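You operate a simulated robot arm through the tools that you are given. There is no shell and no other tool. Be economical: measure what you need, move in short steps, check, and stop when the job is done.

You are at the controls of a simulated two-armed robot. One attempt, no reset.

JOB
Fetch the silver clamp from the fittings bench and stand it on the third shelf from the bottom of the grey rack. Open the middle bench drawer, fetch the silver cap from the black bench mat and set it in the middle drawer of the steel bench and shut the drawer again. Open the cream drawer, put the green wire bundle from the steel bench in the inside of the cream drawer and shut the drawer again. Fetch the spanner with the smallest size on its label from the steel bench and stand it on the card sheet. Open the bench door, fetch the silver block with the smallest size on its label from the steel bench and set it on the bottom of the bench cupboard, then shut the door. Put the 66 part roll from the steel bench on the shelf under the packing table. Fetch the white box and set it on the shelf under the steel bench. Any order will do. Set down upright: silver clamp, spanner, silver block.

It is judged by the outcome, as a careful person would: the job done as asked, and still so three seconds after it is handed in. It fails if anything else is knocked over, pushed out of place, dropped, spilled or broken. Lids that push on must go on centred and level and be pressed home; caps that screw on are set level and turned clockwise until they are tight. Flat cloth is picked up by pressing the open fingertips on it (5 to 10 N) and closing them slowly along it; thin cloth reads only 2 to 8 mm in the jaws.

ROBOT AND FRAMES
Two 7-joint arms with fingered hands on one trunk, on a base that drives. Base frame: it is fixed to the floor where the robot stands at the start and does not move with it; the origin is under the middle of the robot, x ahead of it, y to its left, z up. Readings come in m, rad, newtons and seconds.
The left shoulder is at the start at [0.07, 0.145, 1.187], the right one opposite. With the tool pointing down near the work surface each hand reaches from about 0.1 to 0.4 m from the robot's upright axis, wherever it stands, measured 20 degrees to its own side. Places, roughly: bench door [0.3, -3.9, 0.4]; bottom of the bench cupboard [0.6, -3.9, 0.1]; card sheet (23x17x1 cm) [0.5, -6.1, 0.9]; cream drawer [-1.2, -3.9, 0.7]; green wire bundle (12x3x3 cm) [0.9, -1.8, 0.9]; inside of the cream drawer [-1.2, -3.9, 0.6]; middle bench drawer [0.4, -2, 0.5]; middle drawer of the steel bench [0.5, -2, 0.4]; part roll [0.75, -4, 1]; shelf under the packing table [0.8, -6.2, 0.2]; shelf under the steel bench [0.6, -2.9, 0.3]; silver block [0.5, -2.75, 1]; silver cap (7x7x5 cm) [0.5, -0.7, 0.9]; silver clamp (4x6x10 cm) [0.5, 0.2, 0.9]; spanner [0.75, -1.75, 1]; third shelf of the grey rack [-2.7, 2, 1.1]; white box [-1, -3.75, 0.5]. Payload 3.5 kg a hand.
Tool frame (each hand has its own): the origin (TCP) lies between the finger pads and is the grasp point; the fingertips stand 0.025 m ahead of it; z points along the fingers, y is the line along which they close. The gripper opens to 0.088 m. The gripper's body begins 0.029 m behind the TCP. The gripper is a hand of 4 fingers: y runs from the thumb to the fingers, the wrist lies at [-0.013, -0.097, -0.162] in the tool frame, and closing takes about 1.5 s.
Orientation is told as [roll, pitch, yaw] about the base's x, y, z axes, in that order, counted from this pose: with the fingers straight down and the wrist toward the robot, the tool's x, y and z point along [0, 1, 0], [1, 0, 0] and [0, 0, -1] of the base frame.

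CONTROLS
- The arms move only by the tool drive_tool. It takes "left_targets", "right_targets" or both (then of equal length, played together; a hand with none holds still); each is a list of rows, each a list of 7 numbers: the shift along the tool's x, y, z in m, then the turn, a rotation vector about the tool's x, y, z in rad, then the closure, from 0 (fully open) to 1 (shut). In form: [[x, y, z, wx, wy, wz, jaw], ...]. A call has 1 to 12 rows; each row shifts and turns the commanded pose from where the row before left it, along the tool's axes as they then stand. A row lasts 0.2 s, in which the tool goes at most 0.05 m and 0.15 rad; a call with a longer step from one row to the next is refused whole, and so is a gripper value outside its range. A pose out of reach is approached as far as the arm can. The call stops where the force on the tool passes 40 N (or 10 N more than at its start, if that is more) or the arm is blocked; 0.2 s more then pass. The fingers move at their own pace (about 0.045 m/s each) and stop on an object; they squeeze with about 22 N. The grip force told is the motor's: it shows also when the fingers shut on nothing. Time passes only in rows, and 0.2 s behind the last, so rows that do not move let the fingers close. The reply holds the time, the measured pose of the TCP, the force on the tool along the base axes, the opening and the grip force, in the units named above and with some noise, with the torque about the TCP (base axes, N m) and any sound that the robot's microphone picked up.
- Cameras (640 x 400 px; columns grow to the right, rows downward): "scene" is now at [0.1158, -0.0436, 1.4852]; the picture's right is [-0.52, -0.86, 0.00], its down [-0.65, 0.40, -0.64] and it looks along [0.55, -0.33, -0.76] (base axes); focal length 287 px, centre (320, 200). "left" rides on the left gripper at [-0.064, -0.083, -0.098] in its tool frame; the picture's right is [-0.62, -0.37, 0.69], its down [0.71, -0.63, 0.30] and it looks along [0.32, 0.68, 0.65] (tool axes); focal length 265 px, centre (320, 200). "right" rides on the right gripper at [0.064, -0.083, -0.098] in its tool frame; the picture's right is [-0.62, 0.37, -0.69], its down [-0.71, -0.63, 0.30] and it looks along [-0.32, 0.68, 0.65] (tool axes); focal length 265 px, centre (320, 200). There is no depth. A picture from a camera that has moved, and an enlarged one, comes with that camera's place and axes in the base frame and with its lens.
- camera(camera): a new picture of that camera. No time passes.
- lift_body(by): slides the trunk up (or, below 0, down) by that many m; the arms and the scene camera ride with it, the base frame stays. It gives what a move gives, with no picture.
- base_move(legs): drives the robot by 1 to 6 legs, each [ahead, left, turn to the left] in m, m and rad, along the robot's own axes; the way and the turn of a leg run together, so that a leg with both is an arc; at most 1.5 m and 3.142 rad a leg. The arms and the cameras ride along, it lands a little off, and it stops where it bumps. It gives what a move gives.
- hand_shape(shape, hand): the hand has 4 fingers and takes this shape, open, in about a second: jaw (thumb against the fingers, like two jaws); tri (thumb and two fingers); tip (a fingertip pinch); poke (one finger out to press); point (the index stretched); flat (the hand flat); cup (the hand cupped); fist (a fist). The gripper value then closes the fingers along that shape, each until it touches; the sizes above hold for jaw. It gives what a move gives, with no picture.
- aim_head(pan, tilt): turns the head with the scene camera to pan (to the left, within 1.501 rad either way) and tilt (down, from -0.506 to 1.204), counted from straight ahead of the robot. It gives what a move gives.
- inspect(camera, box): a new picture of the part [left, top, right, bottom] of that camera's present view, enlarged. No time passes.
- hand_in(): hands the job in; it is judged then, once.

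Work in short steps. Places have to be worked out from the pictures, the camera data and where the tool is seen: move nearer, look again, correct. Check each grasp and each placing, and mend what went wrong. You have 525 turns and 310 pictures in all, those below and enlarged ones among them. Open the grippers and draw the arms clear of the work before you hand the job in, unless the task says otherwise.

The tools are called after "Call:" by a JSON object that holds its "op" and its "data". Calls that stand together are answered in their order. drive_tool: Moves the arms, as the interface text tells. Its arguments: {"type":"object","properties":{"left_targets":{"type":"array"},"right_targets":{"type":"array"}},"required":[]} The other tools are called the same way: lift_body (by) slides the trunk up or down; hand_shape (shape, hand) gives the hand a shape; base_move (legs) drives the base; aim_head (pan, tilt) turns the head that bears the scene camera; camera (camera) takes a picture; inspect (camera, box) takes an enlarged picture of a part of a camera's view; hand_in () hands the job in.

At the start:

```text
time: 0.0
left_position: [0.5589, -0.0467, 1.1609]
left_tool_rot: [0.0, -0.001, 0.0]
left_force: [0.1, -0.1, 0.3]
left_moment: [0.01, -0.01, -0.03]
left_finger_gap: 0.0877
left_grasp_force: 0.0
left_shape: jaw
right_position: [0.2971, -0.441, 1.1871]
right_tool_rot: [-0.003, 0.0, 0.001]
right_force: [0.3, -0.2, 0.1]
right_moment: [-0.04, 0.01, -0.01]
right_finger_gap: 0.0876
right_grasp_force: 0.0
right_shape: jaw
trunk travel left (down, up): [-0.75, 0.09]
robot x, y, heading: [-0.0019, 0.0006, 0.001]
head pan, tilt: [-0.545, 0.871]
```

scene: 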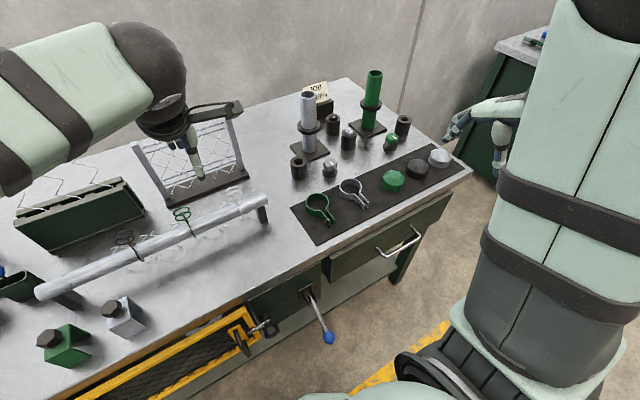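
right: 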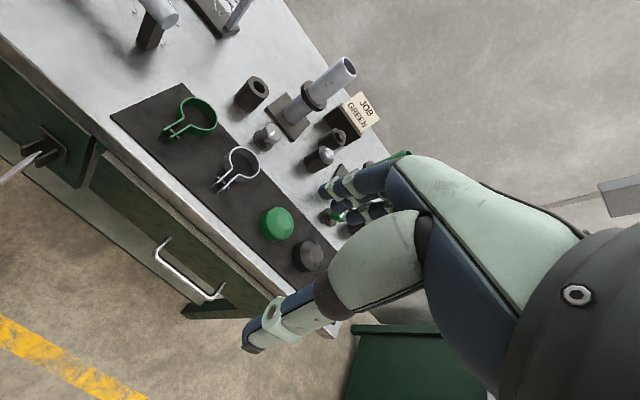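
left: 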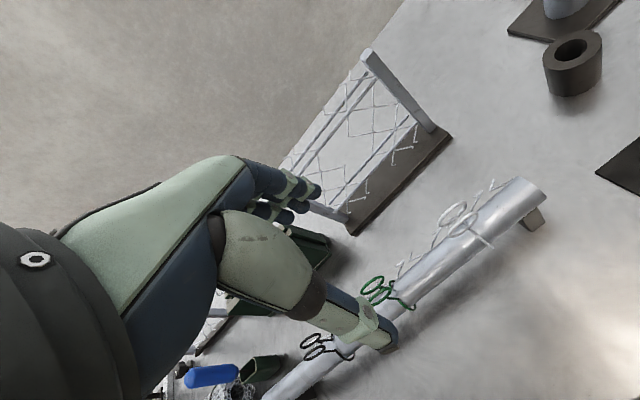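

I'll start by looking at the bench in front, where the silver clamp should be at about [0.46, 0.18].

Call:
{"op": "aim_head", "data": {"pan": 0.3, "tilt": 0.9}}

Call:
{"op": "camera", "data": {"camera": "scene"}}

```text
time: 1.2
left_position: [0.5592, -0.0464, 1.1616]
left_tool_rot: [0.001, 0.0, -0.001]
left_force: [-0.3, 0.5, -0.4]
left_moment: [0.01, -0.01, 0.02]
left_finger_gap: 0.0875
left_grasp_force: 0.0
left_shape: jaw
right_position: [0.2971, -0.4411, 1.1861]
right_tool_rot: [0.0, 0.001, 0.0]
right_force: [0.6, -0.3, -0.4]
right_moment: [0.01, 0.01, 0.0]
right_finger_gap: 0.0875
right_grasp_force: 0.0
right_shape: jaw
trunk travel left (down, up): [-0.75, 0.09]
robot x, y, heading: [-0.0001, -0.0001, -0.002]
head pan, tilt: [0.3, 0.901]
```

```text
306 pictures are left
camera scene: at [0.1219, 0.0186, 1.4829], right [0.29, -0.96, 0.0], down [-0.75, -0.23, -0.62], along [0.59, 0.18, -0.78], focal length 287 px, centre (320, 200)
```

scene: 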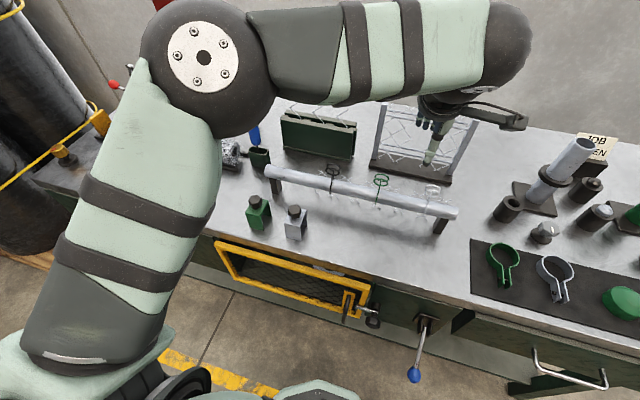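

Zooming in on the two small blocks near [0.46, 0.18].

Call:
{"op": "inspect", "data": {"camera": "scene", "box": [220, 120, 420, 260]}}

Call:
{"op": "inspect", "data": {"camera": "scene", "box": [440, 120, 640, 340]}}

```text
2.86 times, centred on (320, 190) of scene
camera zoom: at [0.1219, 0.0186, 1.4829], right [0.29, -0.96, 0.0], down [-0.75, -0.23, -0.62], along [0.59, 0.18, -0.78], focal length 820 px, centre (320, 229)
```

zoom: 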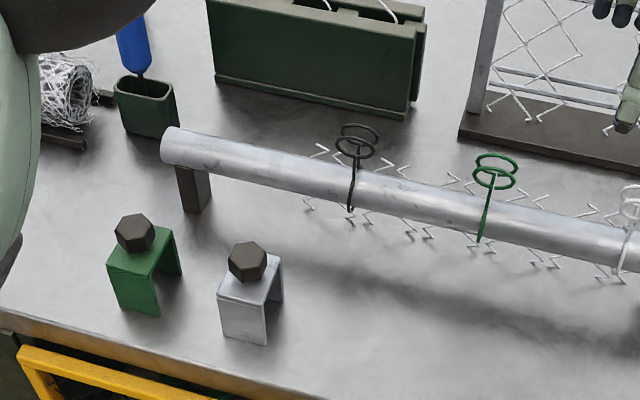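

```text
1.82 times, centred on (540, 230) of scene
camera zoom: at [0.1219, 0.0186, 1.4829], right [0.29, -0.96, 0.0], down [-0.75, -0.23, -0.62], along [0.59, 0.18, -0.78], focal length 522 px, centre (-80, 146)
```

zoom: 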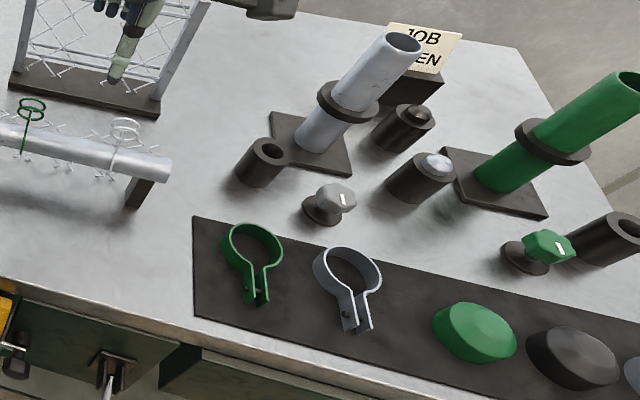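

The silver clamp is the U-bracket with a hex bolt, at about x 0.433–0.493, y 0.18, with its walls facing ±x. I'll move the left hand above it while staying high.

Call:
{"op": "drive_tool", "data": {"left_targets": [[0.045, -0.019, 0, 0, 0, 0, 0], [0.045, -0.019, 0, 0, 0, 0, 0], [0.045, -0.019, 0, 0, 0, 0, 0], [0.045, -0.019, 0, 0, 0, 0, 0], [0.045, -0.019, 0, 0, 0, 0, 0], [0, 0, 0.04, 0, 0, 0, 0], [0, 0, 0.03, 0, 0, 0, 0]]}}

Call:
{"op": "camera", "data": {"camera": "left"}}

Call:
{"op": "camera", "data": {"camera": "scene"}}

```text
time: 2.8
left_position: [0.4642, 0.1785, 1.0911]
left_tool_rot: [0.001, 0.002, 0.001]
left_force: [-0.1, 0.2, -0.5]
left_moment: [0.0, 0.02, -0.01]
left_finger_gap: 0.0878
left_grasp_force: 0.0
left_shape: jaw
right_position: [0.2983, -0.4427, 1.1863]
right_tool_rot: [0.0, 0.001, -0.002]
right_force: [0.2, 0.0, 0.0]
right_moment: [0.02, 0.01, 0.02]
right_finger_gap: 0.0874
right_grasp_force: 0.1
right_shape: jaw
trunk travel left (down, up): [-0.75, 0.09]
robot x, y, heading: [0.0006, -0.0045, -0.004]
head pan, tilt: [0.3, 0.901]
```

```text
303 pictures are left
camera left: at [0.3811, 0.1129, 1.189], right [-0.37, -0.62, -0.69], down [-0.63, 0.71, -0.3], along [0.68, 0.32, -0.65], focal length 265 px, centre (320, 200)
```

left: 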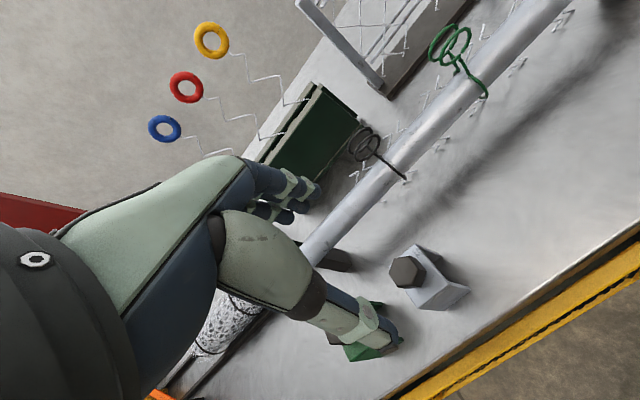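

```text
302 pictures are left
camera scene: at [0.1235, 0.0182, 1.4827], right [0.3, -0.96, 0.0], down [-0.75, -0.23, -0.62], along [0.59, 0.18, -0.78], focal length 287 px, centre (320, 200)
```

scene: 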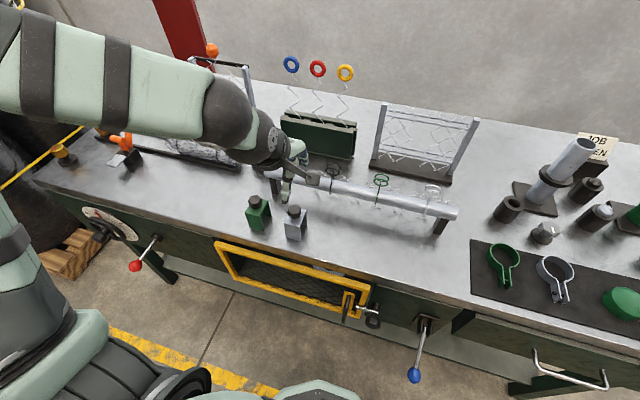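

Triangulation gives a table top of z≈0.86, the clamp centre at about [0.477, 0.188] and the bolt top near 0.96. I'll centre over it and go down part way to verify.

Call:
{"op": "drive_tool", "data": {"left_targets": [[0.01, 0.013, 0.02, 0, 0, 0, 0], [0, 0, 0.035, 0, 0, 0, 0], [0, 0, 0.035, 0, 0, 0, 0]]}}

Call:
{"op": "camera", "data": {"camera": "left"}}

Call:
{"op": "inspect", "data": {"camera": "scene", "box": [220, 120, 420, 260]}}

```text
time: 3.6
left_position: [0.4777, 0.1888, 0.9999]
left_tool_rot: [0.0, -0.001, -0.001]
left_force: [-0.4, -0.6, 0.7]
left_moment: [0.0, 0.01, -0.01]
left_finger_gap: 0.0874
left_grasp_force: 0.1
left_shape: jaw
right_position: [0.2972, -0.4412, 1.1878]
right_tool_rot: [0.0, -0.001, 0.001]
right_force: [0.4, -0.1, -0.1]
right_moment: [0.02, 0.0, -0.04]
right_finger_gap: 0.0877
right_grasp_force: 0.1
right_shape: jaw
trunk travel left (down, up): [-0.75, 0.09]
robot x, y, heading: [0.0021, -0.0011, -0.006]
head pan, tilt: [0.3, 0.901]
```

```text
301 pictures are left
camera left: at [0.3947, 0.1239, 1.0982], right [-0.37, -0.62, -0.69], down [-0.63, 0.71, -0.3], along [0.68, 0.32, -0.65], focal length 265 px, centre (320, 200)
```

left: 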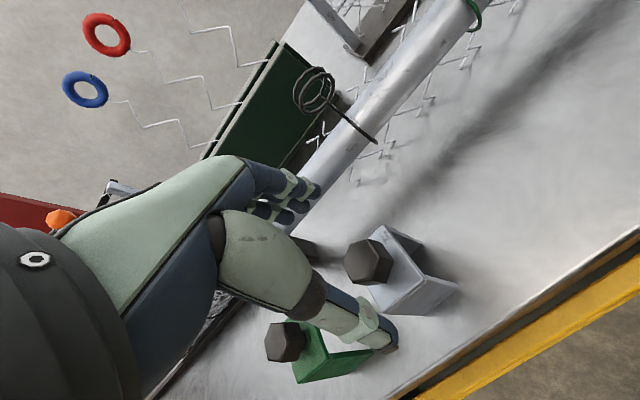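

```text
2.86 times, centred on (320, 190) of scene
camera zoom: at [0.1226, 0.019, 1.4828], right [0.3, -0.96, 0.0], down [-0.75, -0.23, -0.62], along [0.59, 0.18, -0.78], focal length 820 px, centre (320, 229)
```

zoom: 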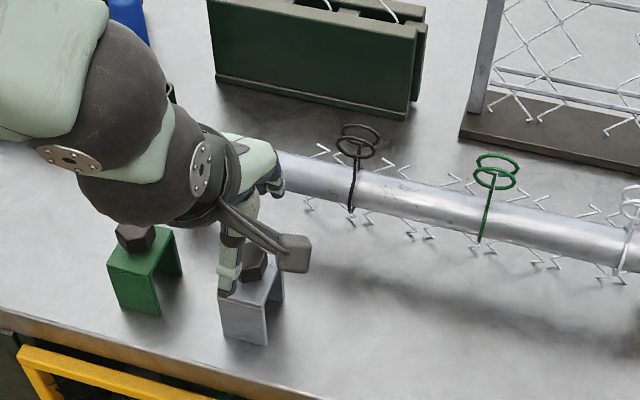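

The bolt is at about [0.474, 0.187], so alignment is good. I'll lower to z≈0.938 and close.

Call:
{"op": "drive_tool", "data": {"left_targets": [[0, -0.003, 0.03, 0, 0, 0, 0], [0, 0, 0.03, 0, 0, 0, 0], [0, 0, 0, 0, 0, 0, 0.5], [0, 0, 0, 0, 0, 0, 1], [0, 0, 0, 0, 0, 0, 1], [0, 0, 0, 0, 0, 0, 1], [0, 0, 0, 0, 0, 0, 1]]}}

Call:
{"op": "camera", "data": {"camera": "left"}}

```text
time: 5.2
left_position: [0.4747, 0.1885, 0.9409]
left_tool_rot: [-0.001, 0.001, 0.001]
left_force: [-0.3, -1.3, 0.3]
left_moment: [0.01, 0.0, 0.0]
left_finger_gap: 0.0461
left_grasp_force: 22.2
left_shape: jaw
right_position: [0.2978, -0.4408, 1.1883]
right_tool_rot: [0.001, -0.001, 0.0]
right_force: [0.7, 0.2, -0.1]
right_moment: [-0.02, -0.02, 0.01]
right_finger_gap: 0.0875
right_grasp_force: 0.1
right_shape: jaw
trunk travel left (down, up): [-0.75, 0.09]
robot x, y, heading: [-0.0015, -0.0023, 0.0]
head pan, tilt: [0.3, 0.901]
```

```text
299 pictures are left
camera left: at [0.391, 0.1237, 1.0395], right [-0.37, -0.62, -0.69], down [-0.63, 0.71, -0.3], along [0.68, 0.32, -0.65], focal length 265 px, centre (320, 200)
```

left: 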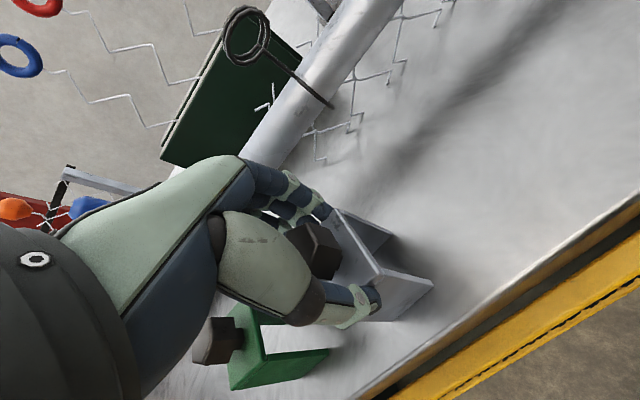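

The hand grips at 46 mm with 22 N. I'll lift it and check.

Call:
{"op": "drive_tool", "data": {"left_targets": [[0, 0, -0.03, 0, 0, 0, 1], [0, 0, -0.04, 0, 0, 0, 1], [0, 0, -0.05, 0, 0, 0, 1], [0, 0, -0.05, 0, 0, 0, 1], [0, 0, -0.03, 0, 0, 0, 1]]}}

Call:
{"op": "camera", "data": {"camera": "left"}}

Call:
{"op": "aim_head", "data": {"pan": 1.5, "tilt": 0.3}}

Call:
{"op": "camera", "data": {"camera": "scene"}}

Call:
{"op": "aim_head", "data": {"pan": -1.2, "tilt": 0.3}}

Call:
{"op": "camera", "data": {"camera": "scene"}}

```text
time: 6.4
left_position: [0.4739, 0.1872, 1.1395]
left_tool_rot: [0.001, 0.002, 0.0]
left_force: [0.0, 0.1, -1.8]
left_moment: [-0.04, -0.04, 0.05]
left_finger_gap: 0.0458
left_grasp_force: 22.3
left_shape: jaw
right_position: [0.2955, -0.4417, 1.1882]
right_tool_rot: [0.0, 0.0, 0.0]
right_force: [-0.6, -0.5, 0.7]
right_moment: [0.03, -0.03, 0.0]
right_finger_gap: 0.0875
right_grasp_force: 0.0
right_shape: jaw
trunk travel left (down, up): [-0.75, 0.09]
robot x, y, heading: [-0.0027, 0.0012, -0.003]
head pan, tilt: [0.3, 0.901]
```

```text
298 pictures are left
camera left: at [0.3908, 0.1233, 1.2388], right [-0.37, -0.62, -0.69], down [-0.63, 0.71, -0.3], along [0.68, 0.33, -0.65], focal length 265 px, centre (320, 200)
```

left: 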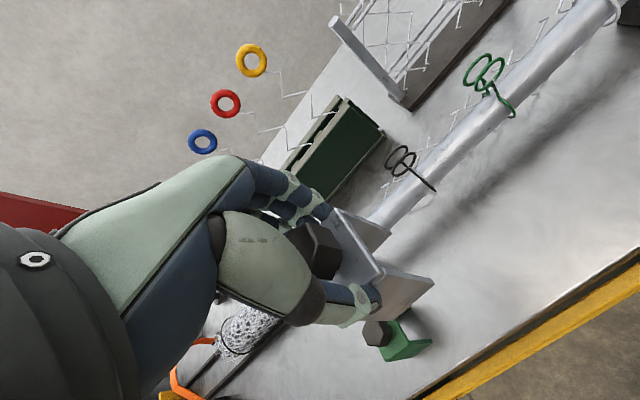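

```text
time: 7.8
left_position: [0.4746, 0.1868, 1.1391]
left_tool_rot: [0.002, 0.003, 0.0]
left_force: [0.1, -0.4, -1.8]
left_moment: [-0.05, -0.02, 0.0]
left_finger_gap: 0.0461
left_grasp_force: 22.5
left_shape: jaw
right_position: [0.2979, -0.4416, 1.1867]
right_tool_rot: [0.002, 0.0, 0.0]
right_force: [0.0, -0.4, -0.1]
right_moment: [0.0, -0.01, 0.02]
right_finger_gap: 0.0875
right_grasp_force: 0.1
right_shape: jaw
trunk travel left (down, up): [-0.75, 0.09]
robot x, y, heading: [-0.0017, -0.0026, 0.001]
head pan, tilt: [1.499, 0.3]
```

```text
297 pictures are left
camera scene: at [0.0569, 0.0898, 1.5351], right [1.0, -0.07, 0.0], down [-0.02, -0.3, -0.96], along [0.07, 0.95, -0.3], focal length 287 px, centre (320, 200)
```

scene: 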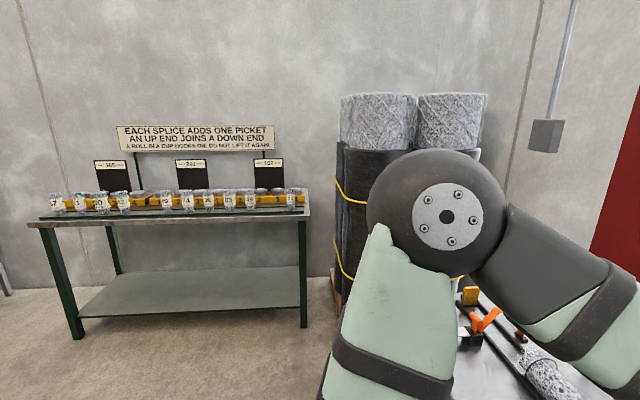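

```text
time: 10.2
left_position: [0.475, 0.1876, 1.14]
left_tool_rot: [0.0, 0.001, -0.001]
left_force: [0.3, 0.6, -3.1]
left_moment: [0.0, -0.01, 0.0]
left_finger_gap: 0.0461
left_grasp_force: 22.3
left_shape: jaw
right_position: [0.297, -0.4401, 1.1881]
right_tool_rot: [0.0, 0.0, 0.0]
right_force: [0.7, 0.3, -0.7]
right_moment: [0.0, 0.01, -0.02]
right_finger_gap: 0.0875
right_grasp_force: 0.0
right_shape: jaw
trunk travel left (down, up): [-0.75, 0.09]
robot x, y, heading: [-0.0, 0.0011, -0.0]
head pan, tilt: [-1.201, 0.3]
```

```text
296 pictures are left
camera scene: at [0.0838, -0.0904, 1.5351], right [-0.93, -0.36, 0.0], down [-0.11, 0.28, -0.96], along [0.35, -0.89, -0.3], focal length 287 px, centre (320, 200)
```

scene: 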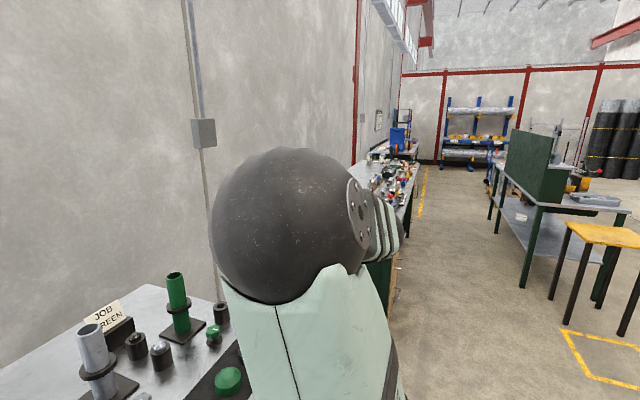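

The clamp is held, so I'll draw the left hand in, back off 0.4 m from the bench and turn toward the grey rack.

Call:
{"op": "drive_tool", "data": {"left_targets": [[0.02, -0.04, -0.02, 0, 0, 0, 1], [0.02, -0.04, -0.02, 0, 0, 0, 1], [0.02, -0.04, 0, 0, 0, 0, 1]]}}

Call:
{"op": "base_move", "data": {"legs": [[-0.4, 0, 0], [0, 0, 2.4]]}}

Call:
{"op": "aim_head", "data": {"pan": 0, "tilt": 0.3}}

Call:
{"op": "camera", "data": {"camera": "scene"}}

```text
time: 11.0
left_position: [0.3534, 0.2464, 1.1808]
left_tool_rot: [0.0, 0.0, 0.0]
left_force: [0.9, 0.4, -2.1]
left_moment: [0.0, 0.01, 0.0]
left_finger_gap: 0.046
left_grasp_force: 21.7
left_shape: jaw
right_position: [0.2959, -0.4415, 1.1874]
right_tool_rot: [0.002, 0.0, 0.001]
right_force: [1.1, 0.6, -0.7]
right_moment: [-0.04, -0.02, 0.01]
right_finger_gap: 0.0877
right_grasp_force: 0.0
right_shape: jaw
trunk travel left (down, up): [-0.75, 0.09]
robot x, y, heading: [-0.0041, 0.0028, 0.001]
head pan, tilt: [-1.201, 0.3]
```

```text
time: 19.2
left_position: [-0.8299, 0.0408, 1.1815]
left_tool_rot: [0.0, -0.001, 2.436]
left_force: [0.3, -0.7, -1.4]
left_moment: [0.0, 0.0, 0.02]
left_finger_gap: 0.0459
left_grasp_force: 21.7
left_shape: jaw
right_position: [-0.34, 0.5281, 1.1876]
right_tool_rot: [0.001, -0.001, 2.435]
right_force: [-0.6, 0.1, -0.7]
right_moment: [0.01, 0.0, 0.0]
right_finger_gap: 0.0876
right_grasp_force: 0.2
right_shape: jaw
trunk travel left (down, up): [-0.75, 0.09]
robot x, y, heading: [-0.403, 0.0019, 2.436]
head pan, tilt: [-1.201, 0.3]
```

```text
time: 20.6
left_position: [-0.8289, 0.0409, 1.1806]
left_tool_rot: [0.0, 0.0, 2.436]
left_force: [-0.5, 0.2, -1.8]
left_moment: [0.03, 0.0, 0.0]
left_finger_gap: 0.0459
left_grasp_force: 21.8
left_shape: jaw
right_position: [-0.3403, 0.5283, 1.1876]
right_tool_rot: [0.001, -0.001, 2.437]
right_force: [-0.5, 0.7, 0.1]
right_moment: [0.01, 0.0, 0.03]
right_finger_gap: 0.0877
right_grasp_force: 0.1
right_shape: jaw
trunk travel left (down, up): [-0.75, 0.09]
robot x, y, heading: [-0.3985, -0.0001, 2.438]
head pan, tilt: [0.0, 0.3]
```

```text
295 pictures are left
camera scene: at [-0.5098, 0.0888, 1.5351], right [0.65, 0.76, 0.0], down [0.23, -0.19, -0.96], along [-0.73, 0.62, -0.3], focal length 287 px, centre (320, 200)
```

scene: 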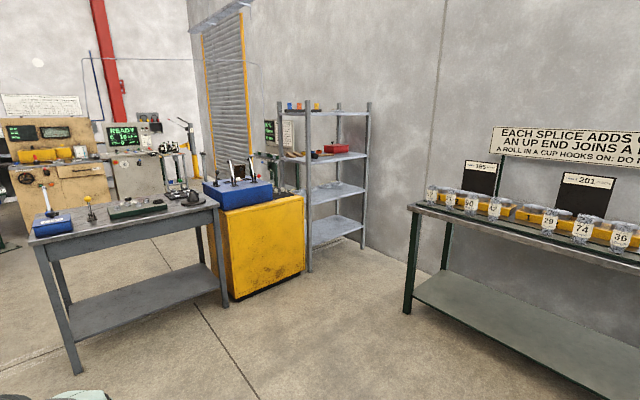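

The grey rack is visible, so I'll zoom in on it.

Call:
{"op": "inspect", "data": {"camera": "scene", "box": [180, 80, 420, 300]}}

```text
1.82 times, centred on (300, 190) of scene
camera zoom: at [-0.5098, 0.0888, 1.5351], right [0.65, 0.76, 0.0], down [0.23, -0.19, -0.96], along [-0.73, 0.62, -0.3], focal length 522 px, centre (356, 218)
```

zoom: 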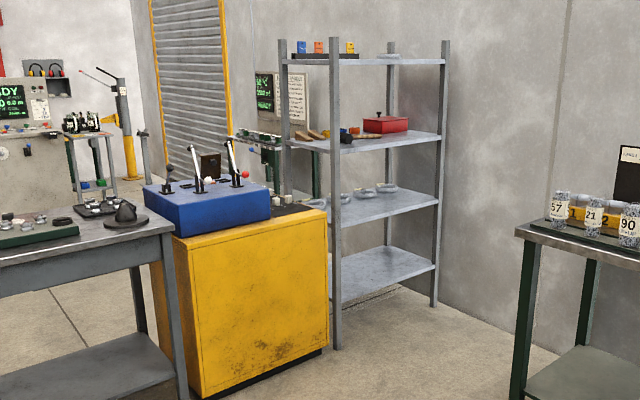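

The rack's long side faces +x (front at x≈-2.5, y 1.64–2.43), and the third shelf is near z 1.03. I'll drive in closer and face -x.

Call:
{"op": "base_move", "data": {"legs": [[1.45, 0, 0], [0, 0, 0.4]]}}

Call:
{"op": "camera", "data": {"camera": "scene"}}

```text
time: 29.0
left_position: [-1.9237, 0.8103, 1.181]
left_tool_rot: [-0.002, 0.0, 2.84]
left_force: [0.2, -0.3, -2.1]
left_moment: [-0.02, 0.02, 0.01]
left_finger_gap: 0.0457
left_grasp_force: 21.5
left_shape: jaw
right_position: [-1.6627, 1.4501, 1.1883]
right_tool_rot: [0.0, 0.0, 2.839]
right_force: [-0.2, 0.4, 0.4]
right_moment: [0.01, 0.0, 0.01]
right_finger_gap: 0.0873
right_grasp_force: 0.0
right_shape: jaw
trunk travel left (down, up): [-0.75, 0.09]
robot x, y, heading: [-1.5072, 0.9399, 2.842]
head pan, tilt: [0.0, 0.3]
```

```text
293 pictures are left
camera scene: at [-1.6487, 0.9806, 1.5351], right [0.3, 0.95, 0.0], down [0.28, -0.09, -0.96], along [-0.91, 0.28, -0.3], focal length 287 px, centre (320, 200)
```

scene: 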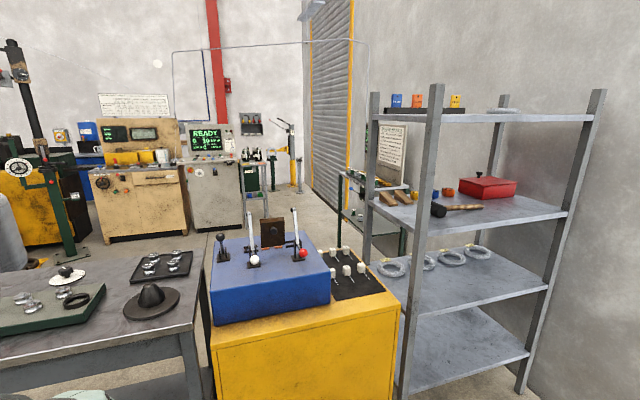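

There is free room on the third shelf front around [-2.58, 1.93]. I'll turn to face -x, go ahead, then strafe right to about [-2.0, 1.85].

Call:
{"op": "base_move", "data": {"legs": [[0, 0, 0.3], [0.45, 0, 0], [0, -0.9, 0]]}}

Call:
{"op": "aim_head", "data": {"pan": 0.0, "tilt": 0.7}}

Call:
{"op": "camera", "data": {"camera": "scene"}}

```text
time: 37.1
left_position: [-2.3065, 1.6071, 1.1804]
left_tool_rot: [0.0, 0.002, 3.126]
left_force: [-0.3, 0.8, -1.7]
left_moment: [0.02, 0.01, 0.0]
left_finger_gap: 0.0455
left_grasp_force: 22.4
left_shape: jaw
right_position: [-2.2392, 2.2963, 1.1871]
right_tool_rot: [-0.002, 0.001, 3.126]
right_force: [0.0, -0.1, 0.0]
right_moment: [0.01, -0.01, 0.03]
right_finger_gap: 0.0875
right_grasp_force: 0.0
right_shape: jaw
trunk travel left (down, up): [-0.75, 0.09]
robot x, y, heading: [-1.9482, 1.8464, 3.127]
head pan, tilt: [0.0, 0.3]
```

```text
time: 37.9
left_position: [-2.3071, 1.6092, 1.1803]
left_tool_rot: [0.0, 0.001, 3.125]
left_force: [-0.4, -0.6, -1.0]
left_moment: [-0.01, 0.0, 0.0]
left_finger_gap: 0.0459
left_grasp_force: 21.5
left_shape: jaw
right_position: [-2.2381, 2.2953, 1.1878]
right_tool_rot: [0.0, -0.001, 3.125]
right_force: [0.1, 0.0, 0.0]
right_moment: [0.01, 0.01, -0.05]
right_finger_gap: 0.0879
right_grasp_force: 0.0
right_shape: jaw
trunk travel left (down, up): [-0.75, 0.09]
robot x, y, heading: [-1.9486, 1.8514, 3.127]
head pan, tilt: [0.0, 0.7]
```

```text
292 pictures are left
camera scene: at [-2.0851, 1.8485, 1.4991], right [0.02, 1.0, 0.0], down [0.64, -0.01, -0.77], along [-0.77, 0.01, -0.64], focal length 287 px, centre (320, 200)
```

scene: 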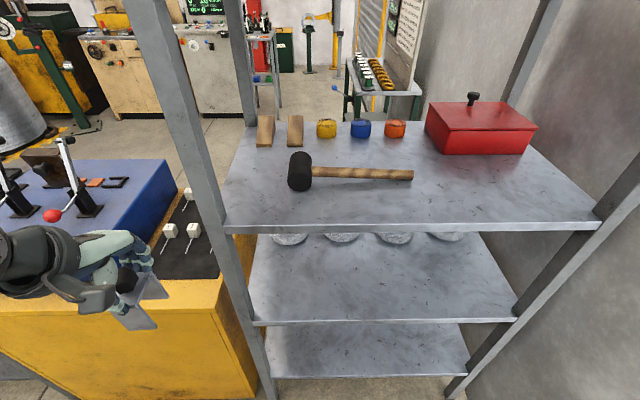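

The shelf's front right half is clear: the mallet is at x≈-2.67 and the red box behind. I'll target about [-2.55, 2.12], so I strafe right a bit and bring the left hand across in front of the rack.

Call:
{"op": "base_move", "data": {"legs": [[0, -0.12, 0]]}}

Call:
{"op": "drive_tool", "data": {"left_targets": [[-0.04, 0, -0.02, 0, 0, 0, 1], [-0.045, 0, 0, 0, 0, 0, 1], [-0.045, 0, 0, 0, 0, 0, 1], [-0.045, 0, 0, 0, 0, 0, 1], [-0.045, 0, 0, 0, 0, 0, 1], [-0.045, 0, 0, 0, 0, 0, 1], [-0.045, 0, 0, 0, 0, 0, 1], [-0.045, 0, 0, 0, 0, 0, 1], [-0.03, 0, 0, 0, 0, 0, 1]]}}

Call:
{"op": "camera", "data": {"camera": "scene"}}

Call:
{"op": "camera", "data": {"camera": "left"}}

```text
time: 39.2
left_position: [-2.3049, 1.7271, 1.1805]
left_tool_rot: [-0.002, 0.0, 3.129]
left_force: [0.1, -0.3, -2.6]
left_moment: [-0.04, 0.02, -0.03]
left_finger_gap: 0.0458
left_grasp_force: 21.8
left_shape: jaw
right_position: [-2.2394, 2.415, 1.1888]
right_tool_rot: [-0.002, 0.0, 3.127]
right_force: [0.3, 1.0, 0.0]
right_moment: [-0.01, 0.01, 0.03]
right_finger_gap: 0.0876
right_grasp_force: 0.0
right_shape: jaw
trunk travel left (down, up): [-0.75, 0.09]
robot x, y, heading: [-1.949, 1.9695, 3.132]
head pan, tilt: [0.0, 0.7]
```

```text
time: 41.2
left_position: [-2.3013, 2.116, 1.2024]
left_tool_rot: [-0.001, 0.005, 3.129]
left_force: [0.5, 0.6, -2.9]
left_moment: [0.03, -0.01, 0.0]
left_finger_gap: 0.0455
left_grasp_force: 22.0
left_shape: jaw
right_position: [-2.2381, 2.418, 1.1876]
right_tool_rot: [-0.001, -0.001, 3.129]
right_force: [1.1, 0.2, -0.4]
right_moment: [0.0, 0.01, 0.01]
right_finger_gap: 0.0876
right_grasp_force: 0.1
right_shape: jaw
trunk travel left (down, up): [-0.75, 0.09]
robot x, y, heading: [-1.9507, 1.9711, 3.127]
head pan, tilt: [0.0, 0.7]
```

```text
291 pictures are left
camera scene: at [-2.0831, 1.9735, 1.4987], right [0.04, 1.0, 0.0], down [0.65, -0.02, -0.76], along [-0.76, 0.03, -0.65], focal length 287 px, centre (320, 200)
```

scene: 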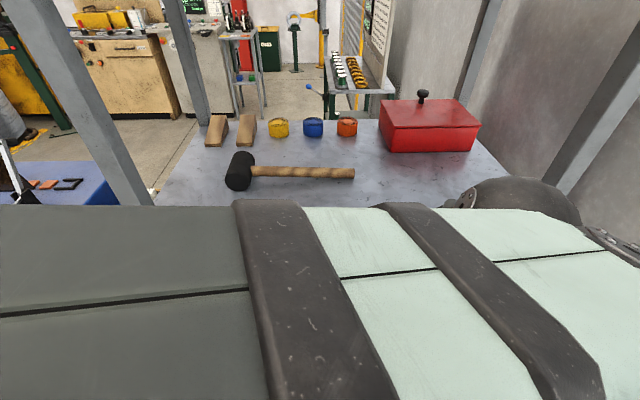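

```text
290 pictures are left
camera left: at [-2.2169, 2.1784, 1.301], right [0.38, 0.62, -0.69], down [0.62, -0.72, -0.3], along [-0.68, -0.31, -0.66], focal length 265 px, centre (320, 200)
```

left: 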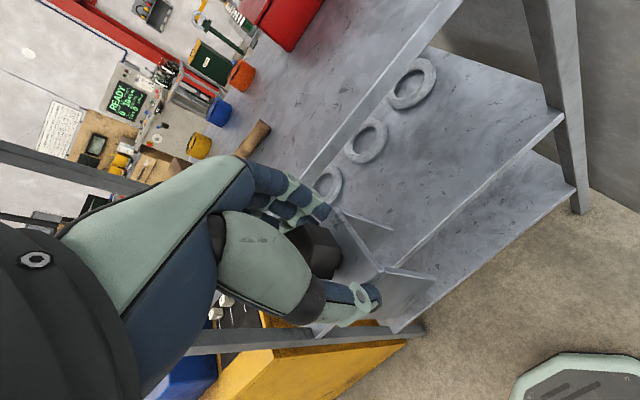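

The clamp is in front of the rack with its bottom at about 1.12, above the shelf edge near 1.05. I'll move in 0.2 m and look.

Call:
{"op": "drive_tool", "data": {"left_targets": [[0, 0.045, 0, 0, 0, 0, 1], [0, 0.045, 0, 0, 0, 0, 1], [0, 0.045, 0, 0, 0, 0, 1], [0, 0.045, 0, 0, 0, 0, 1]]}}

Call:
{"op": "camera", "data": {"camera": "left"}}

Call:
{"op": "camera", "data": {"camera": "scene"}}

```text
time: 42.4
left_position: [-2.4845, 2.0755, 1.2313]
left_tool_rot: [-0.084, -0.006, -3.089]
left_force: [0.3, 0.3, -1.5]
left_moment: [0.01, 0.0, 0.01]
left_finger_gap: 0.0455
left_grasp_force: 22.0
left_shape: jaw
left hand out of reach, approached as far as the arm can: row 4
right_position: [-2.2363, 2.4184, 1.1878]
right_tool_rot: [-0.002, -0.001, 3.126]
right_force: [0.3, 0.9, -1.1]
right_moment: [-0.01, 0.04, 0.01]
right_finger_gap: 0.0876
right_grasp_force: 0.1
right_shape: jaw
trunk travel left (down, up): [-0.75, 0.09]
robot x, y, heading: [-1.9471, 1.9691, 3.129]
head pan, tilt: [0.0, 0.7]
stopped in row 4 (left hand): the arm was blocked; the commanded pose is now the measured one
```

```text
289 pictures are left
camera left: at [-2.4039, 2.1358, 1.335], right [0.33, 0.69, -0.64], down [0.66, -0.65, -0.37], along [-0.67, -0.3, -0.68], focal length 265 px, centre (320, 200)
```

left: 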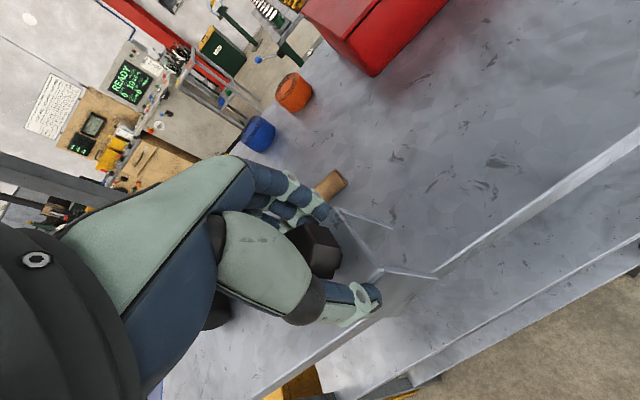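

```text
288 pictures are left
camera scene: at [-2.08, 1.9714, 1.4993], right [0.01, 1.0, 0.0], down [0.64, -0.01, -0.77], along [-0.77, 0.01, -0.64], focal length 287 px, centre (320, 200)
```

scene: 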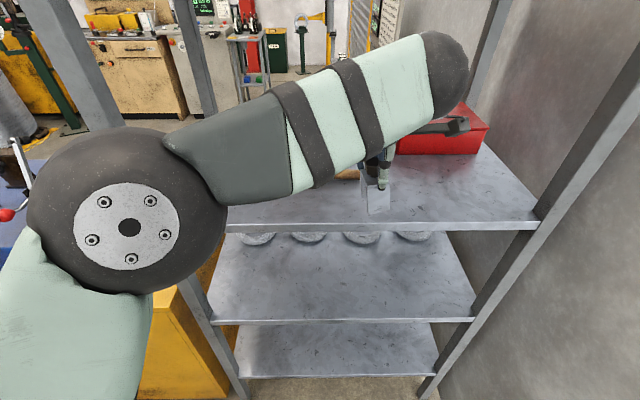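

The arm ran out of reach. I'll draw back slightly, straighten the tool, then drive the base 0.1 m closer.

Call:
{"op": "drive_tool", "data": {"left_targets": [[0, -0.045, 0, 0, 0, 0, 1], [-0.02, -0.02, 0.01, 0, 0.084, 0.065, 1], [0, 0, 0, 0, 0, 0, 1]]}}

Call:
{"op": "base_move", "data": {"legs": [[0.12, 0, 0]]}}

Call:
{"op": "camera", "data": {"camera": "scene"}}

```text
time: 43.2
left_position: [-2.4283, 2.0943, 1.2253]
left_tool_rot: [-0.011, -0.002, 3.137]
left_force: [0.0, 0.3, -2.0]
left_moment: [-0.01, 0.0, 0.03]
left_finger_gap: 0.0454
left_grasp_force: 21.3
left_shape: jaw
right_position: [-2.2415, 2.4161, 1.1879]
right_tool_rot: [-0.002, 0.002, 3.129]
right_force: [-0.4, -0.2, -0.2]
right_moment: [0.02, -0.01, 0.01]
right_finger_gap: 0.0877
right_grasp_force: 0.0
right_shape: jaw
trunk travel left (down, up): [-0.75, 0.09]
robot x, y, heading: [-1.9465, 1.9687, 3.125]
head pan, tilt: [0.0, 0.7]
```

```text
time: 44.4
left_position: [-2.5424, 2.0988, 1.2276]
left_tool_rot: [-0.011, -0.01, 3.131]
left_force: [-1.1, -0.3, -1.6]
left_moment: [0.02, 0.04, -0.01]
left_finger_gap: 0.0453
left_grasp_force: 22.1
left_shape: jaw
right_position: [-2.3563, 2.4182, 1.189]
right_tool_rot: [0.0, 0.0, 3.127]
right_force: [1.2, 0.9, -0.6]
right_moment: [-0.01, 0.0, -0.02]
right_finger_gap: 0.0875
right_grasp_force: 0.0
right_shape: jaw
trunk travel left (down, up): [-0.75, 0.09]
robot x, y, heading: [-2.0664, 1.9693, 3.124]
head pan, tilt: [0.0, 0.7]
```

```text
287 pictures are left
camera scene: at [-2.2008, 1.9713, 1.4992], right [0.01, 1.0, 0.0], down [0.64, -0.01, -0.77], along [-0.77, 0.01, -0.64], focal length 287 px, centre (320, 200)
```

scene: 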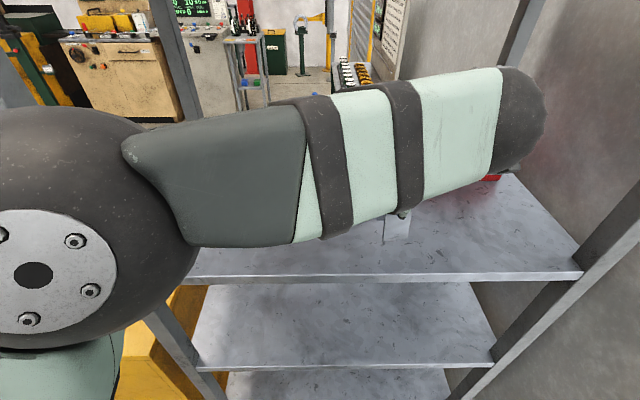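

Two views give the shelf top at z≈1.083 and the front edge at x≈-2.493. I'll lower to just above it.

Call:
{"op": "drive_tool", "data": {"left_targets": [[0, 0.005, 0.03, 0, 0, 0, 1], [0, 0, 0.024, 0.01, 0, 0, 1], [0, 0, 0, 0, 0, 0, 1]]}}

Call:
{"op": "camera", "data": {"camera": "left"}}

```text
time: 45.2
left_position: [-2.5499, 2.0997, 1.1768]
left_tool_rot: [-0.019, -0.007, 3.133]
left_force: [-1.9, 3.8, 25.1]
left_moment: [0.02, -0.02, -0.05]
left_finger_gap: 0.0458
left_grasp_force: 21.7
left_shape: jaw
right_position: [-2.3559, 2.4191, 1.1884]
right_tool_rot: [0.001, -0.002, 3.129]
right_force: [-0.4, 0.1, 0.1]
right_moment: [-0.02, 0.0, 0.0]
right_finger_gap: 0.0875
right_grasp_force: 0.1
right_shape: jaw
trunk travel left (down, up): [-0.75, 0.09]
robot x, y, heading: [-2.0707, 1.9762, 3.125]
head pan, tilt: [0.0, 0.7]
```

```text
286 pictures are left
camera left: at [-2.4657, 2.1607, 1.2766], right [0.37, 0.63, -0.68], down [0.62, -0.71, -0.32], along [-0.69, -0.31, -0.65], focal length 265 px, centre (320, 200)
```

left: 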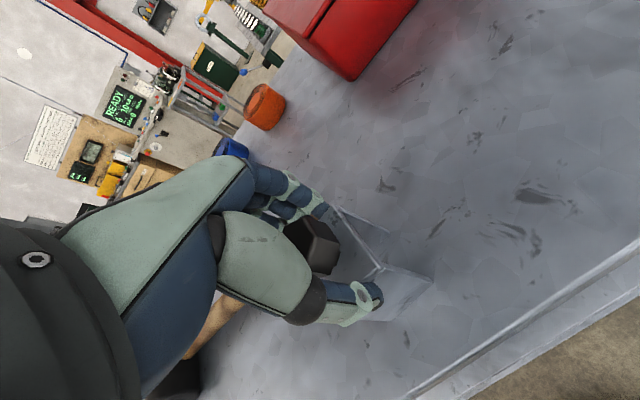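

It is touching the shelf with 25 N up. I'll ease off, level it, and open gently.

Call:
{"op": "drive_tool", "data": {"left_targets": [[0, 0, -0.003, 0, 0.017, 0, 1], [0, 0, 0, 0, 0, 0, 0.45], [0, 0, 0, 0, 0, 0, 0.3], [0, 0, 0, 0, 0, 0, 0.15], [0, 0, 0, 0, 0, 0, 0.15]]}}

Call:
{"op": "camera", "data": {"camera": "left"}}

```text
time: 46.4
left_position: [-2.5532, 2.0953, 1.1811]
left_tool_rot: [-0.008, 0.0, -3.141]
left_force: [-0.7, 0.4, 0.7]
left_moment: [0.01, -0.03, -0.02]
left_finger_gap: 0.0746
left_grasp_force: 0.1
left_shape: jaw
right_position: [-2.358, 2.4178, 1.1887]
right_tool_rot: [0.001, 0.0, 3.127]
right_force: [-1.0, 0.1, 0.6]
right_moment: [0.0, -0.02, 0.02]
right_finger_gap: 0.0875
right_grasp_force: 0.0
right_shape: jaw
trunk travel left (down, up): [-0.75, 0.09]
robot x, y, heading: [-2.0674, 1.9726, 3.131]
head pan, tilt: [0.0, 0.7]
```

```text
285 pictures are left
camera left: at [-2.47, 2.1581, 1.2797], right [0.37, 0.63, -0.69], down [0.63, -0.71, -0.31], along [-0.68, -0.32, -0.66], focal length 265 px, centre (320, 200)
```

left: 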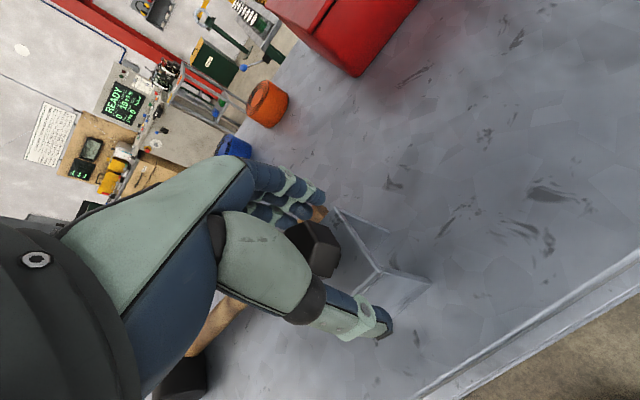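

It is released and standing upright. I'll raise over the bolt, check, then withdraw.

Call:
{"op": "drive_tool", "data": {"left_targets": [[0, 0, -0.02, 0, 0, 0, 0.1], [0, 0, -0.02, 0, 0, 0, 0.1], [0, 0, -0.02, 0, 0, 0, 0.1]]}}

Call:
{"op": "camera", "data": {"camera": "left"}}

```text
time: 47.2
left_position: [-2.5566, 2.0892, 1.2461]
left_tool_rot: [-0.025, 0.001, -3.13]
left_force: [-0.5, -0.9, 0.4]
left_moment: [0.0, 0.0, 0.0]
left_finger_gap: 0.0792
left_grasp_force: 0.0
left_shape: jaw
right_position: [-2.3577, 2.4176, 1.1893]
right_tool_rot: [-0.001, 0.0, 3.129]
right_force: [-0.1, -0.3, 0.2]
right_moment: [0.01, 0.0, 0.02]
right_finger_gap: 0.0876
right_grasp_force: 0.1
right_shape: jaw
trunk travel left (down, up): [-0.75, 0.09]
robot x, y, heading: [-2.0634, 1.9751, 3.129]
head pan, tilt: [0.0, 0.7]
```

```text
284 pictures are left
camera left: at [-2.4741, 2.1521, 1.347], right [0.36, 0.64, -0.68], down [0.64, -0.7, -0.32], along [-0.68, -0.32, -0.66], focal length 265 px, centre (320, 200)
```

left: 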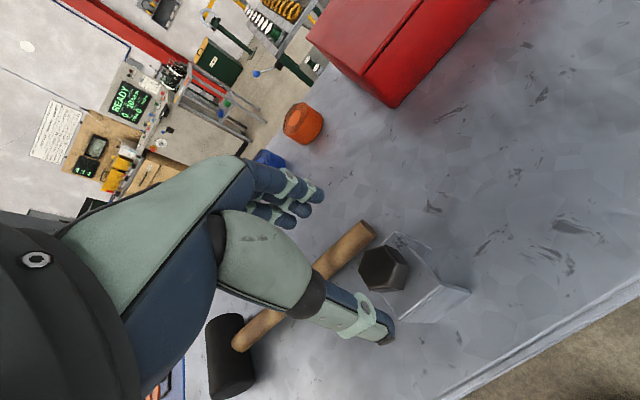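

Clear of the bolt. I'll withdraw the arm straight back, then strafe left away from the splice table.

Call:
{"op": "drive_tool", "data": {"left_targets": [[0, -0.045, 0, 0, 0, 0, 0.1], [0, -0.045, 0, 0, 0, 0, 0], [0, -0.045, 0, 0, 0, 0, 0], [0, -0.045, 0, 0, 0, 0, 0], [0.03, -0.03, 0, 0, 0, 0, 0], [0.045, 0, 0, 0, 0, 0, 0], [0.045, 0, 0, 0, 0, 0, 0], [0.045, 0, 0, 0, 0, 0, 0], [0.045, 0, 0, 0, 0, 0, 0]]}}

Call:
{"op": "camera", "data": {"camera": "scene"}}

```text
time: 49.2
left_position: [-2.3443, 1.8865, 1.2351]
left_tool_rot: [0.005, -0.002, 3.13]
left_force: [-0.8, -0.3, 0.2]
left_moment: [0.01, 0.01, 0.0]
left_finger_gap: 0.0877
left_grasp_force: 0.1
left_shape: jaw
right_position: [-2.3598, 2.4164, 1.1879]
right_tool_rot: [-0.001, 0.002, 3.129]
right_force: [-0.4, 0.5, 0.9]
right_moment: [0.05, 0.01, 0.01]
right_finger_gap: 0.0876
right_grasp_force: 0.0
right_shape: jaw
trunk travel left (down, up): [-0.75, 0.09]
robot x, y, heading: [-2.0659, 1.9722, 3.124]
head pan, tilt: [0.0, 0.7]
```

```text
283 pictures are left
camera scene: at [-2.2051, 1.9689, 1.4989], right [0.0, 1.0, 0.0], down [0.64, 0.0, -0.76], along [-0.76, 0.0, -0.64], focal length 287 px, centre (320, 200)
```

scene: 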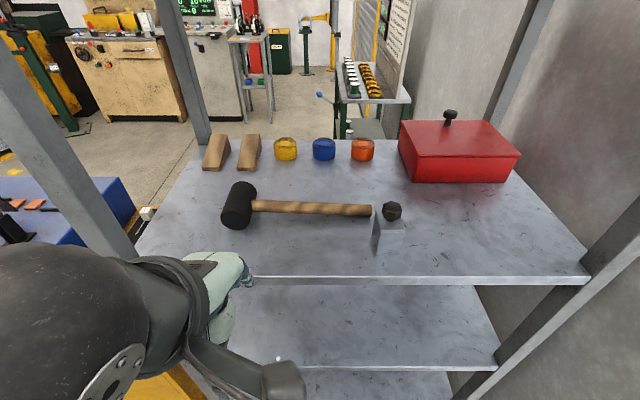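

The clamp stands upright on the third shelf. Next I drive back to the fittings bench for the silver cap.

Call:
{"op": "base_move", "data": {"legs": [[0, 0.8, 0], [-1.0, 0, 0], [0, 0, 3.14], [0.7, -1.0, 0], [0.1, -0.6, 0]]}}

Call:
{"op": "aim_head", "data": {"pan": -0.4, "tilt": 0.8}}

Call:
{"op": "camera", "data": {"camera": "scene"}}

```text
time: 74.5
left_position: [0.0635, -0.2495, 1.2348]
left_tool_rot: [0.006, -0.002, 0.053]
left_force: [-0.2, -0.5, -0.4]
left_moment: [0.0, 0.03, -0.01]
left_finger_gap: 0.0877
left_grasp_force: 0.1
left_shape: jaw
right_position: [0.114, -0.7803, 1.1898]
right_tool_rot: [0.0, 0.0, 0.047]
right_force: [-0.4, -0.2, -0.1]
right_moment: [0.0, -0.01, 0.03]
right_finger_gap: 0.0875
right_grasp_force: 0.0
right_shape: jaw
trunk travel left (down, up): [-0.75, 0.09]
robot x, y, heading: [-0.2024, -0.3512, 0.044]
head pan, tilt: [0.0, 0.7]
```

```text
time: 75.3
left_position: [0.0645, -0.2503, 1.2349]
left_tool_rot: [0.006, 0.003, 0.052]
left_force: [-0.6, 0.6, 0.2]
left_moment: [0.02, 0.01, -0.02]
left_finger_gap: 0.0878
left_grasp_force: 0.0
left_shape: jaw
right_position: [0.113, -0.7801, 1.1871]
right_tool_rot: [0.001, 0.001, 0.048]
right_force: [0.5, 0.0, 0.2]
right_moment: [-0.01, 0.0, 0.02]
right_finger_gap: 0.0875
right_grasp_force: 0.1
right_shape: jaw
trunk travel left (down, up): [-0.75, 0.09]
robot x, y, heading: [-0.2049, -0.3517, 0.045]
head pan, tilt: [-0.4, 0.799]
```

```text
282 pictures are left
camera scene: at [-0.0792, -0.3823, 1.4908], right [-0.34, -0.94, 0.0], down [-0.67, 0.25, -0.7], along [0.65, -0.24, -0.72], focal length 287 px, centre (320, 200)
```

scene: 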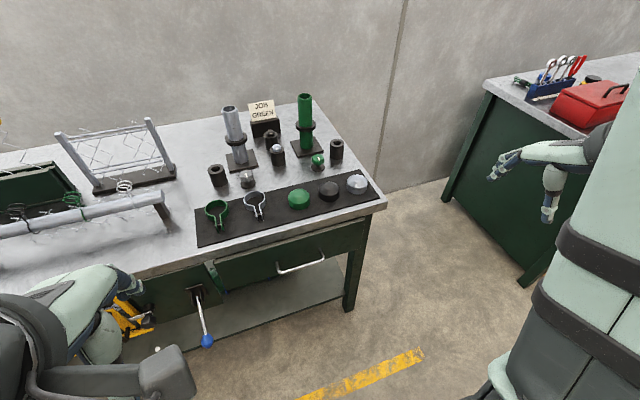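

The silver cap is at about [0.469, -0.70] on the mat's end. I'll move the base so the right hand can reach it.

Call:
{"op": "base_move", "data": {"legs": [[0.22, -0.17, -0.045]]}}

Call:
{"op": "camera", "data": {"camera": "right"}}

Call:
{"op": "camera", "data": {"camera": "scene"}}

```text
time: 77.3
left_position: [0.2913, -0.427, 1.2354]
left_tool_rot: [0.005, 0.001, 0.011]
left_force: [0.1, -0.7, 0.5]
left_moment: [0.04, 0.03, 0.0]
left_finger_gap: 0.0875
left_grasp_force: 0.0
left_shape: jaw
right_position: [0.3171, -0.9562, 1.1891]
right_tool_rot: [-0.002, -0.002, 0.007]
right_force: [0.6, -0.3, 0.2]
right_moment: [0.01, -0.01, 0.01]
right_finger_gap: 0.0874
right_grasp_force: 0.1
right_shape: jaw
trunk travel left (down, up): [-0.75, 0.09]
robot x, y, heading: [0.0164, -0.5174, 0.011]
head pan, tilt: [-0.4, 0.799]
```

```text
281 pictures are left
camera right: at [0.2328, -0.8924, 1.2873], right [0.37, -0.62, 0.69], down [-0.63, -0.72, -0.3], along [0.69, -0.32, -0.65], focal length 265 px, centre (320, 200)
```

right: 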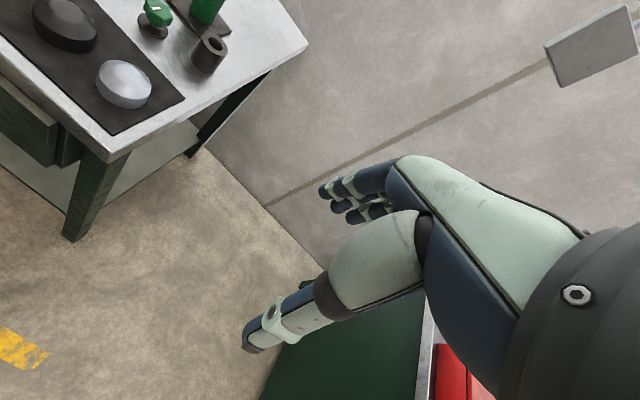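

```text
280 pictures are left
camera scene: at [0.1409, -0.551, 1.491], right [-0.38, -0.92, 0.0], down [-0.66, 0.27, -0.7], along [0.64, -0.27, -0.72], focal length 287 px, centre (320, 200)
```

scene: 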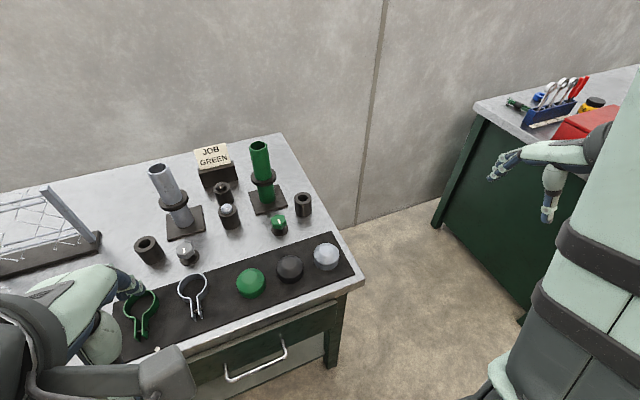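

The cap triangulates to about [0.49, -0.718], top around 0.91. I'll bring the right hand above it.

Call:
{"op": "drive_tool", "data": {"right_targets": [[0.04, 0.029, 0, 0, 0, 0, 0], [0.04, 0.029, 0, 0, 0, 0, 0], [0.04, 0.029, 0, 0, 0, 0, 0], [0.04, 0.029, 0, 0, 0, 0, 0], [0.04, 0.029, 0, 0, 0, 0, 0], [0.038, 0.028, 0, 0, 0, 0, 0], [0, 0, 0.045, 0, 0, 0, 0], [0, 0, 0.045, 0, 0, 0, 0], [0, 0, 0.045, 0, 0, 0, 0], [0, 0, 0.03, 0, 0, 0, 0]]}}

Call:
{"op": "camera", "data": {"camera": "right"}}

Call:
{"op": "inspect", "data": {"camera": "scene", "box": [220, 160, 420, 340]}}

```text
time: 79.5
left_position: [0.2928, -0.4279, 1.2343]
left_tool_rot: [0.005, 0.002, 0.01]
left_force: [-0.2, 0.6, -0.8]
left_moment: [0.0, 0.04, 0.0]
left_finger_gap: 0.0881
left_grasp_force: 0.1
left_shape: jaw
right_position: [0.4968, -0.7267, 1.0191]
right_tool_rot: [0.0, 0.0, 0.007]
right_force: [0.5, -0.6, 0.4]
right_moment: [-0.01, 0.01, -0.01]
right_finger_gap: 0.0876
right_grasp_force: 0.1
right_shape: jaw
right hand out of reach, approached as far as the arm can: row 4, 5
trunk travel left (down, up): [-0.75, 0.09]
robot x, y, heading: [0.021, -0.5131, 0.007]
head pan, tilt: [-0.4, 0.799]
```

```text
279 pictures are left
camera right: at [0.4138, -0.6622, 1.1183], right [0.37, -0.62, 0.69], down [-0.63, -0.72, -0.3], along [0.69, -0.32, -0.65], focal length 265 px, centre (320, 200)
```

right: 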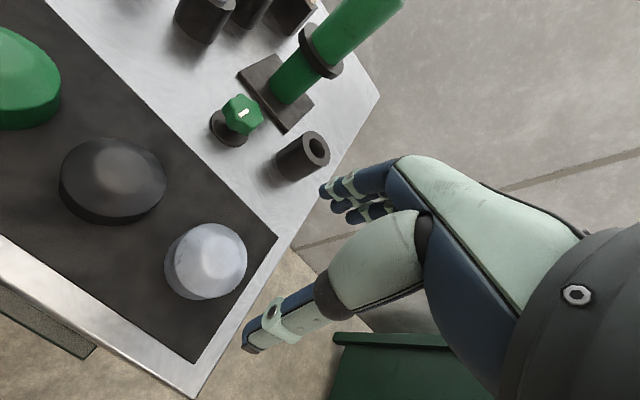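

```text
2.22 times, centred on (320, 250) of scene
camera zoom: at [0.1436, -0.5529, 1.4907], right [-0.38, -0.92, 0.0], down [-0.66, 0.28, -0.7], along [0.64, -0.27, -0.72], focal length 638 px, centre (320, 89)
```

zoom: 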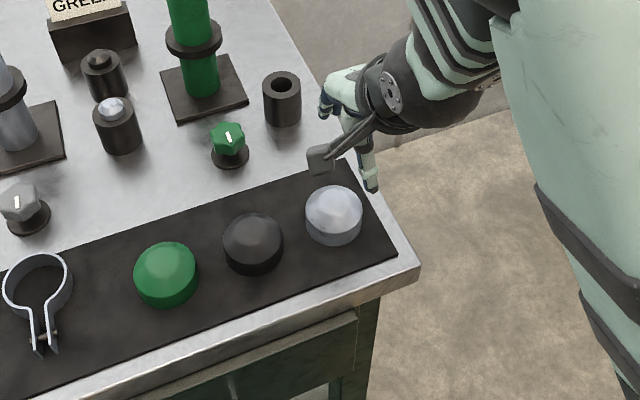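

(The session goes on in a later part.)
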